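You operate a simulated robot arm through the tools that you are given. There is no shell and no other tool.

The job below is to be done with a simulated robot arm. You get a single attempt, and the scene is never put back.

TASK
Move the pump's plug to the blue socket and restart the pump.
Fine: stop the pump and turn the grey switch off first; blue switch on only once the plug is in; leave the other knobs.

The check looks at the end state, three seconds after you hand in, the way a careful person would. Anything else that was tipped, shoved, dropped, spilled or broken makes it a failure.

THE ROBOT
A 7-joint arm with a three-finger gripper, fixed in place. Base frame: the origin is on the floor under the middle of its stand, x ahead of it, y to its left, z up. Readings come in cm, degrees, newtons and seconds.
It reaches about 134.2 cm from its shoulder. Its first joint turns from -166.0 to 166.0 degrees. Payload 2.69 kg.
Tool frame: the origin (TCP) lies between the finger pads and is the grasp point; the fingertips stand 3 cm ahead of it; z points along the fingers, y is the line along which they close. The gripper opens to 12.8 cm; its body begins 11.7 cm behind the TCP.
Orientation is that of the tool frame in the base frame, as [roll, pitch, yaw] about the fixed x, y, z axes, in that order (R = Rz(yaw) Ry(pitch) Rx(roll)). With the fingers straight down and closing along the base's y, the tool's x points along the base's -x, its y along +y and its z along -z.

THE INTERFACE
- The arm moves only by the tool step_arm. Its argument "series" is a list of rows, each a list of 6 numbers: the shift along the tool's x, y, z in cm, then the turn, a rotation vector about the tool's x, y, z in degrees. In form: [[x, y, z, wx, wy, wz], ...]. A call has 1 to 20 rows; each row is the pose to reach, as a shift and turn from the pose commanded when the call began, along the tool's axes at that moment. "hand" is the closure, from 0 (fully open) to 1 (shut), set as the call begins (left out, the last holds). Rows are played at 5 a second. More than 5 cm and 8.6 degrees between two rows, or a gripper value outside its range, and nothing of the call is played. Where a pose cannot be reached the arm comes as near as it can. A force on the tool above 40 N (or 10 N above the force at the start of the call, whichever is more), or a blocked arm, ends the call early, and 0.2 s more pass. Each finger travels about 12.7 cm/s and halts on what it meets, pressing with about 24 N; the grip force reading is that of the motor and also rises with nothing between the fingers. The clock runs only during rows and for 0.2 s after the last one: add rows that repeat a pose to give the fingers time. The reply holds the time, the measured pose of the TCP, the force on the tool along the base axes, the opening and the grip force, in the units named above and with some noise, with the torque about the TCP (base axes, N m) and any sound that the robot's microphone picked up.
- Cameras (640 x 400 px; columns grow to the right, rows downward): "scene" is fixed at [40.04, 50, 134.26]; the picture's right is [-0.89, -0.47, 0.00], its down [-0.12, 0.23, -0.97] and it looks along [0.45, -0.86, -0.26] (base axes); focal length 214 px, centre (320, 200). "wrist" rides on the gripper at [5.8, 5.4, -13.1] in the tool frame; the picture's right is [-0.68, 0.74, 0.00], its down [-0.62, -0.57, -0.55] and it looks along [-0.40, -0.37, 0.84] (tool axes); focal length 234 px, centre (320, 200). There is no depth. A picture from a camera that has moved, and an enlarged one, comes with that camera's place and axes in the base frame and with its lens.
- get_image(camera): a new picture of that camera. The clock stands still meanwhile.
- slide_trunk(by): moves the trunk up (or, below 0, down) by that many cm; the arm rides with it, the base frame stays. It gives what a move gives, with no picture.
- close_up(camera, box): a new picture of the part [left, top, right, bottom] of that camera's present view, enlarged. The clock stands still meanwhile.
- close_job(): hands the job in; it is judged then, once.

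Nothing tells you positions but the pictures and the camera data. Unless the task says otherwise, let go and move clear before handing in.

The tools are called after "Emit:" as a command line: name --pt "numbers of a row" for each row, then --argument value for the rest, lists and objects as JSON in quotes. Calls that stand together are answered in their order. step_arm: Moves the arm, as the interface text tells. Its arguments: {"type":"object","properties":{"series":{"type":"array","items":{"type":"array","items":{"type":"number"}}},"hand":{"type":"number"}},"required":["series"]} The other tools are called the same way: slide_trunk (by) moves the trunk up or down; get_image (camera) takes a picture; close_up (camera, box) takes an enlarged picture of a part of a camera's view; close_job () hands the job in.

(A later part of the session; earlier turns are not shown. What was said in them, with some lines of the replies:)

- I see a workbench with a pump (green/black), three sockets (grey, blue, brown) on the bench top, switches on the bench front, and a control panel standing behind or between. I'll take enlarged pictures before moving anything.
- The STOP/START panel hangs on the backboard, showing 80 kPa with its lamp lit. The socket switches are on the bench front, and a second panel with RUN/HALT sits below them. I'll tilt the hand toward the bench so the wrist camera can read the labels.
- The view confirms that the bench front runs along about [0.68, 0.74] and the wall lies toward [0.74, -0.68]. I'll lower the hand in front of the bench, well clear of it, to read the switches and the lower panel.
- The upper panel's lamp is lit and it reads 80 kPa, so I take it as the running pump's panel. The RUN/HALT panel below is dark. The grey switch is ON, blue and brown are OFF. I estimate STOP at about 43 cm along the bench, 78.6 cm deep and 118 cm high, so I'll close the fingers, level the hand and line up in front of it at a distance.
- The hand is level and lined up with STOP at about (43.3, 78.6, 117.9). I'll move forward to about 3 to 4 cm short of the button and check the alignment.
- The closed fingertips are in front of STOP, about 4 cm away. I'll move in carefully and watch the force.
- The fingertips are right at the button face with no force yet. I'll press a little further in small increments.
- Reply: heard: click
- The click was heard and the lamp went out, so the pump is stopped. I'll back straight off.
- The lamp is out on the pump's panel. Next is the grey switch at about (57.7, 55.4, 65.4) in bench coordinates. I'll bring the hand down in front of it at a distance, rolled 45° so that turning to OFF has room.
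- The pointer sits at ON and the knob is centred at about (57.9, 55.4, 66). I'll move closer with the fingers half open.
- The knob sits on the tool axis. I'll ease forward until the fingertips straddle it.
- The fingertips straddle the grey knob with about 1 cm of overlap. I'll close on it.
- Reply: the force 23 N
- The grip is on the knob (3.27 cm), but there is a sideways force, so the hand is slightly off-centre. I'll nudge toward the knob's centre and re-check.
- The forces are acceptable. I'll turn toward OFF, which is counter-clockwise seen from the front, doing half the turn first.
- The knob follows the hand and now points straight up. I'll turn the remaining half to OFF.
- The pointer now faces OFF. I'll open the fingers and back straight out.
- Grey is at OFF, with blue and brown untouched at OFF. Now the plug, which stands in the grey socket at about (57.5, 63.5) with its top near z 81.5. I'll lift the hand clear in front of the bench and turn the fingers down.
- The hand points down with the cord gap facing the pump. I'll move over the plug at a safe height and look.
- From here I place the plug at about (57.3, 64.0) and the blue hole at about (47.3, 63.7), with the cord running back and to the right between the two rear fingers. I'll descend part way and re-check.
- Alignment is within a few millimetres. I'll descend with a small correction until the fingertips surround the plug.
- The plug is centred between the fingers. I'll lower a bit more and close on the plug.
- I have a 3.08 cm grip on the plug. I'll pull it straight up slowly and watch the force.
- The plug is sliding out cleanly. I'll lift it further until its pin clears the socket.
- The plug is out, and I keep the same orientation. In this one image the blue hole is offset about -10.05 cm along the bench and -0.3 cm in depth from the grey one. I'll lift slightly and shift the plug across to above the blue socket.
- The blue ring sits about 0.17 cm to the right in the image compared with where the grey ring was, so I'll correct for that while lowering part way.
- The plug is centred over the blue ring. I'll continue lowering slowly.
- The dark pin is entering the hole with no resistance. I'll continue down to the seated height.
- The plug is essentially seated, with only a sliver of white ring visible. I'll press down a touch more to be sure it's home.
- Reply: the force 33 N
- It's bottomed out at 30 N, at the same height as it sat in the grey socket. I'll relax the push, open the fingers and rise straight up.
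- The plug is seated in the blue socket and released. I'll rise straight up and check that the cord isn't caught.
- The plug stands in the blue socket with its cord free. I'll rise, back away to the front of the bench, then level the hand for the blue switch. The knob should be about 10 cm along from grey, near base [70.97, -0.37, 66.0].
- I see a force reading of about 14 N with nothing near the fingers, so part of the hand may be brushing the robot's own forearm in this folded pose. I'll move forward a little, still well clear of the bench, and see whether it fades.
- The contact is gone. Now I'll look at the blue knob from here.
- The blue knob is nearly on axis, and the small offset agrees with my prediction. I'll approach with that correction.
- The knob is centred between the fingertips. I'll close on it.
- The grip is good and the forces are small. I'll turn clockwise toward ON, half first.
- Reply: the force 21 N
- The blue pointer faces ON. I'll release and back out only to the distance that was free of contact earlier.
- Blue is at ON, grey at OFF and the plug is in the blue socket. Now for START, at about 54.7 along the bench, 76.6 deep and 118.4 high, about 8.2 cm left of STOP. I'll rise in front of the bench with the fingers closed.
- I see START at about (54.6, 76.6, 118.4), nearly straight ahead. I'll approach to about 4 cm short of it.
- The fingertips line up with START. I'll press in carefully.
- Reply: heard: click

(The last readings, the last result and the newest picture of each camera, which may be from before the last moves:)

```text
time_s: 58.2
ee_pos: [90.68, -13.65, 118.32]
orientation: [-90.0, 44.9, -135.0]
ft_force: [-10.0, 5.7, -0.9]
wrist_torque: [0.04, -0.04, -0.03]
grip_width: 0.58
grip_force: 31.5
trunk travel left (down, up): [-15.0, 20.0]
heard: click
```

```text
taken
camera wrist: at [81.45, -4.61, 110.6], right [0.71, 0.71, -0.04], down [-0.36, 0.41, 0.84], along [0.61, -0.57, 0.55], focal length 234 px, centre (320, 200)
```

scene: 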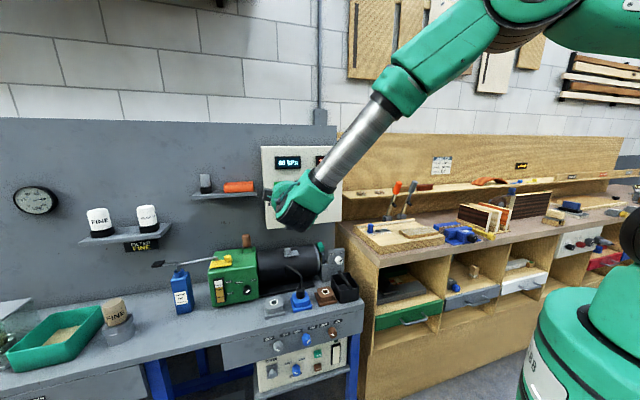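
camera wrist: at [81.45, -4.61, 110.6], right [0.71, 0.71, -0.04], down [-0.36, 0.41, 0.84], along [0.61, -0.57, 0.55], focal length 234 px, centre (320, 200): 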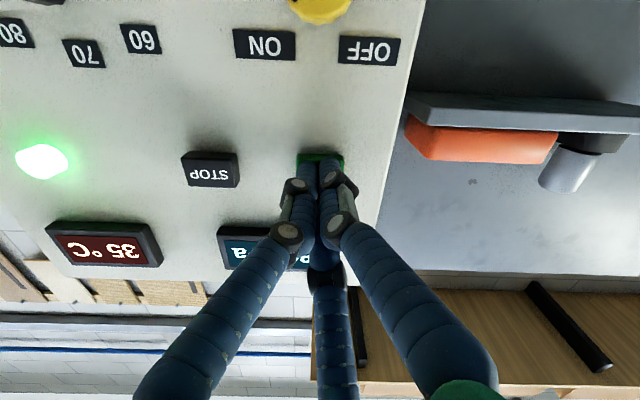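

The click sounded and the lamp is lit again. I'll back straight off to a clear position and check everything.

Emit:
step_arm --pt "0 0 -2 0 0 0" --pt "0 0 -6 0 0 0" --pt "0 0 -10.8 0 0 0" --pt "0 0 -15.6 0 0 0" --pt "0 0 -20.4 0 0 0" --pt "0 0 -25.2 0 0 0" --pt "0 0 -30 0 0 0"

Emit:
get_image --camera "wrist"

Emit:
close_up --camera "scene" --box '[190, 130, 390, 290]'

Emit:
close_up --camera "scene" --box '[210, 260, 380, 390]'

```text
time_s: 59.8
ee_pos: [69.76, 7.24, 118.5]
orientation: [-90.1, 45.0, -135.0]
ft_force: [0.2, -0.7, 0.2]
wrist_torque: [-0.01, -0.02, -0.01]
grip_width: 0.21
grip_force: 31.0
trunk travel left (down, up): [-15.0, 20.0]
```

```text
taken
camera wrist: at [60.38, 16.39, 110.68], right [0.71, 0.71, -0.04], down [-0.36, 0.41, 0.84], along [0.61, -0.57, 0.55], focal length 234 px, centre (320, 200)
```

wrist: 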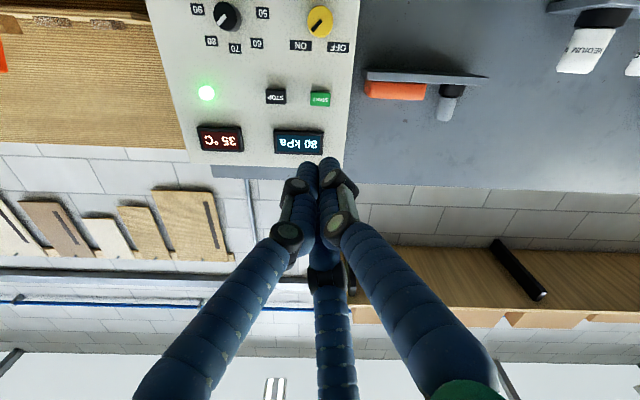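

```text
2.50 times, centred on (290, 210) of scene
camera zoom: at [40.04, 50.0, 134.26], right [-0.89, -0.47, 0.0], down [-0.12, 0.23, -0.97], along [0.45, -0.86, -0.26], focal length 536 px, centre (395, 175)
```

zoom: 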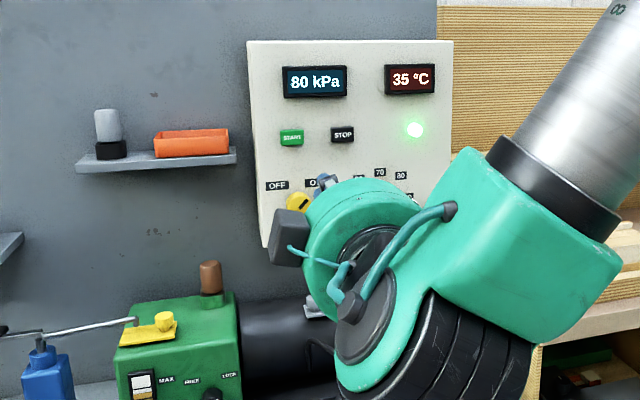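

```text
3.08 times, centred on (295, 325) of scene
camera zoom: at [40.04, 50.0, 134.26], right [-0.89, -0.47, 0.0], down [-0.12, 0.23, -0.97], along [0.45, -0.86, -0.26], focal length 660 px, centre (397, -185)
```

zoom: 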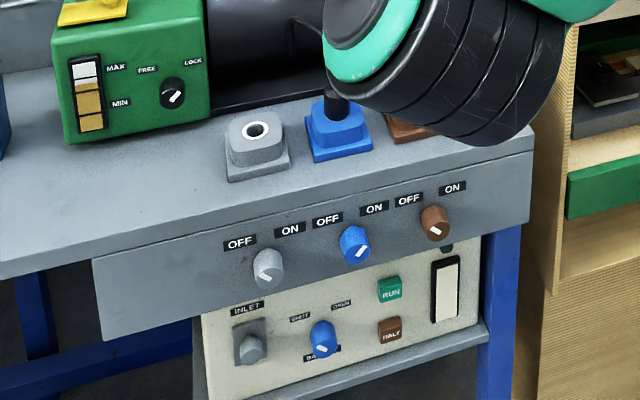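

The pump lamp is on, blue is ON, grey and brown are OFF, and the plug is in blue. I'll raise the arm a bit to get an unobstructed view before handing in.

Emit:
step_arm --pt "-3.2 -3.2 -1 0 0 0" --pt "-6.4 -6.4 -2 0 0 0" --pt "-9.6 -9.6 -3 0 0 0" --pt "-12.8 -12.8 -4 0 0 0" --pt "-16 -16 -5 0 0 0" --hand 0.4

Emit:
get_image --camera "scene"

Emit:
close_up --camera "scene" --box '[190, 220, 390, 345]'

Emit:
close_up --camera "scene" --box '[240, 130, 360, 240]'

```text
time_s: 61.0
ee_pos: [66.25, 10.81, 141.09]
orientation: [-90.0, 45.0, -135.0]
ft_force: [0.9, 0.3, 0.6]
wrist_torque: [0.03, 0.02, 0.0]
grip_width: 7.65
grip_force: 0.1
trunk travel left (down, up): [-15.0, 20.0]
```

```text
taken
```

scene: 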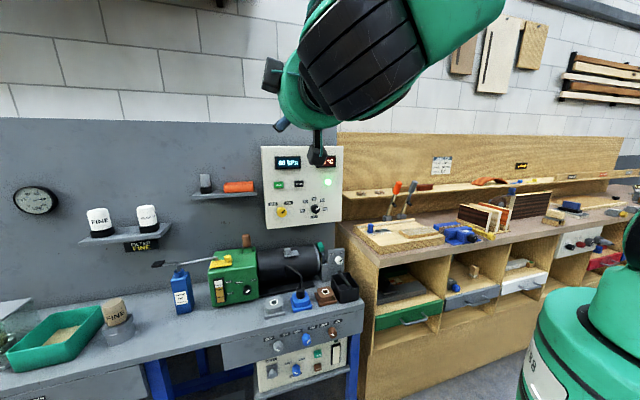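

```text
3.20 times, centred on (290, 282) of scene
camera zoom: at [40.04, 50.0, 134.26], right [-0.89, -0.47, 0.0], down [-0.12, 0.23, -0.97], along [0.45, -0.86, -0.26], focal length 686 px, centre (416, -64)
```

zoom: 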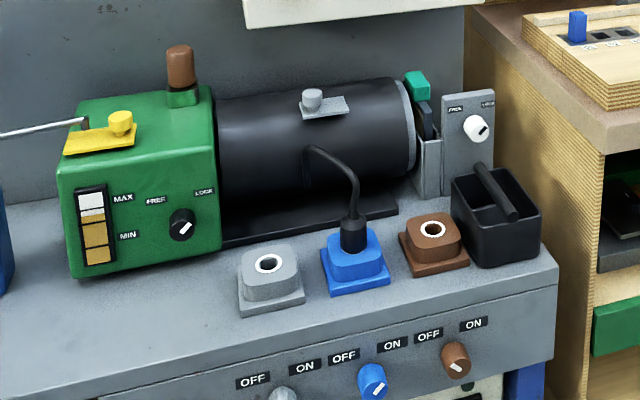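

```text
3.64 times, centred on (300, 185) of scene
camera zoom: at [40.04, 50.0, 134.26], right [-0.89, -0.47, 0.0], down [-0.12, 0.23, -0.97], along [0.45, -0.86, -0.26], focal length 780 px, centre (393, 254)
```

zoom: 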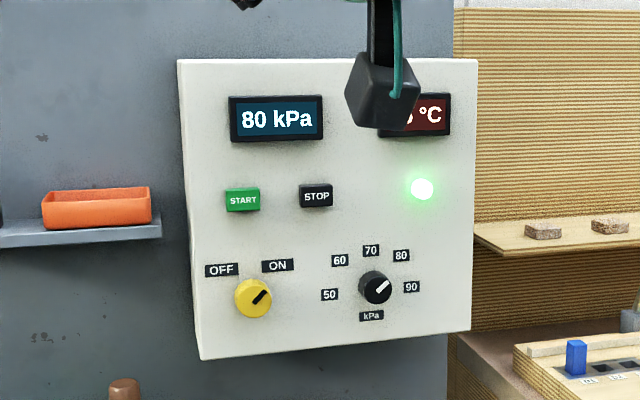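

The plug is fully seated in the blue socket with its cord free. Blue is ON, grey and brown are OFF, and the pump's lamp is lit. The other knobs and objects look unchanged and the hand is empty and clear, so I'm handing in.

Emit:
close_job

```text
The job is handed in.
```

The pump's plug is now in the blue socket and the pump is running again, with its panel lamp lit after I pressed START. I've handed the job in but haven't seen the result of the check.

- **Order:** I pressed STOP and the lamp went out, then turned the grey switch OFF. I moved the plug, and turned the blue switch ON only once it was seated.
- **Plug:** it bottomed out at the same height it had in the grey socket, and its cord is free.
- **Other controls:** the brown switch is still OFF. The other knobs, and the RUN/HALT panel under the bench, look unchanged in the last pictures.
- **Which panel:** nothing labels the START/STOP panel as the pump's. I judged it was because its lamp was lit and it read 80 kPa, while the RUN/HALT panel's lamp was dark.
- **Display:** 80 kPa never changed, even while the pump was stopped. The temperature fell from 45 °C to 35 °C.
- **Contact:** while lining up for the blue switch I read about 14 N on the hand. It seemed to be the hand brushing the robot's own forearm, and it cleared when I moved forward 3 cm.
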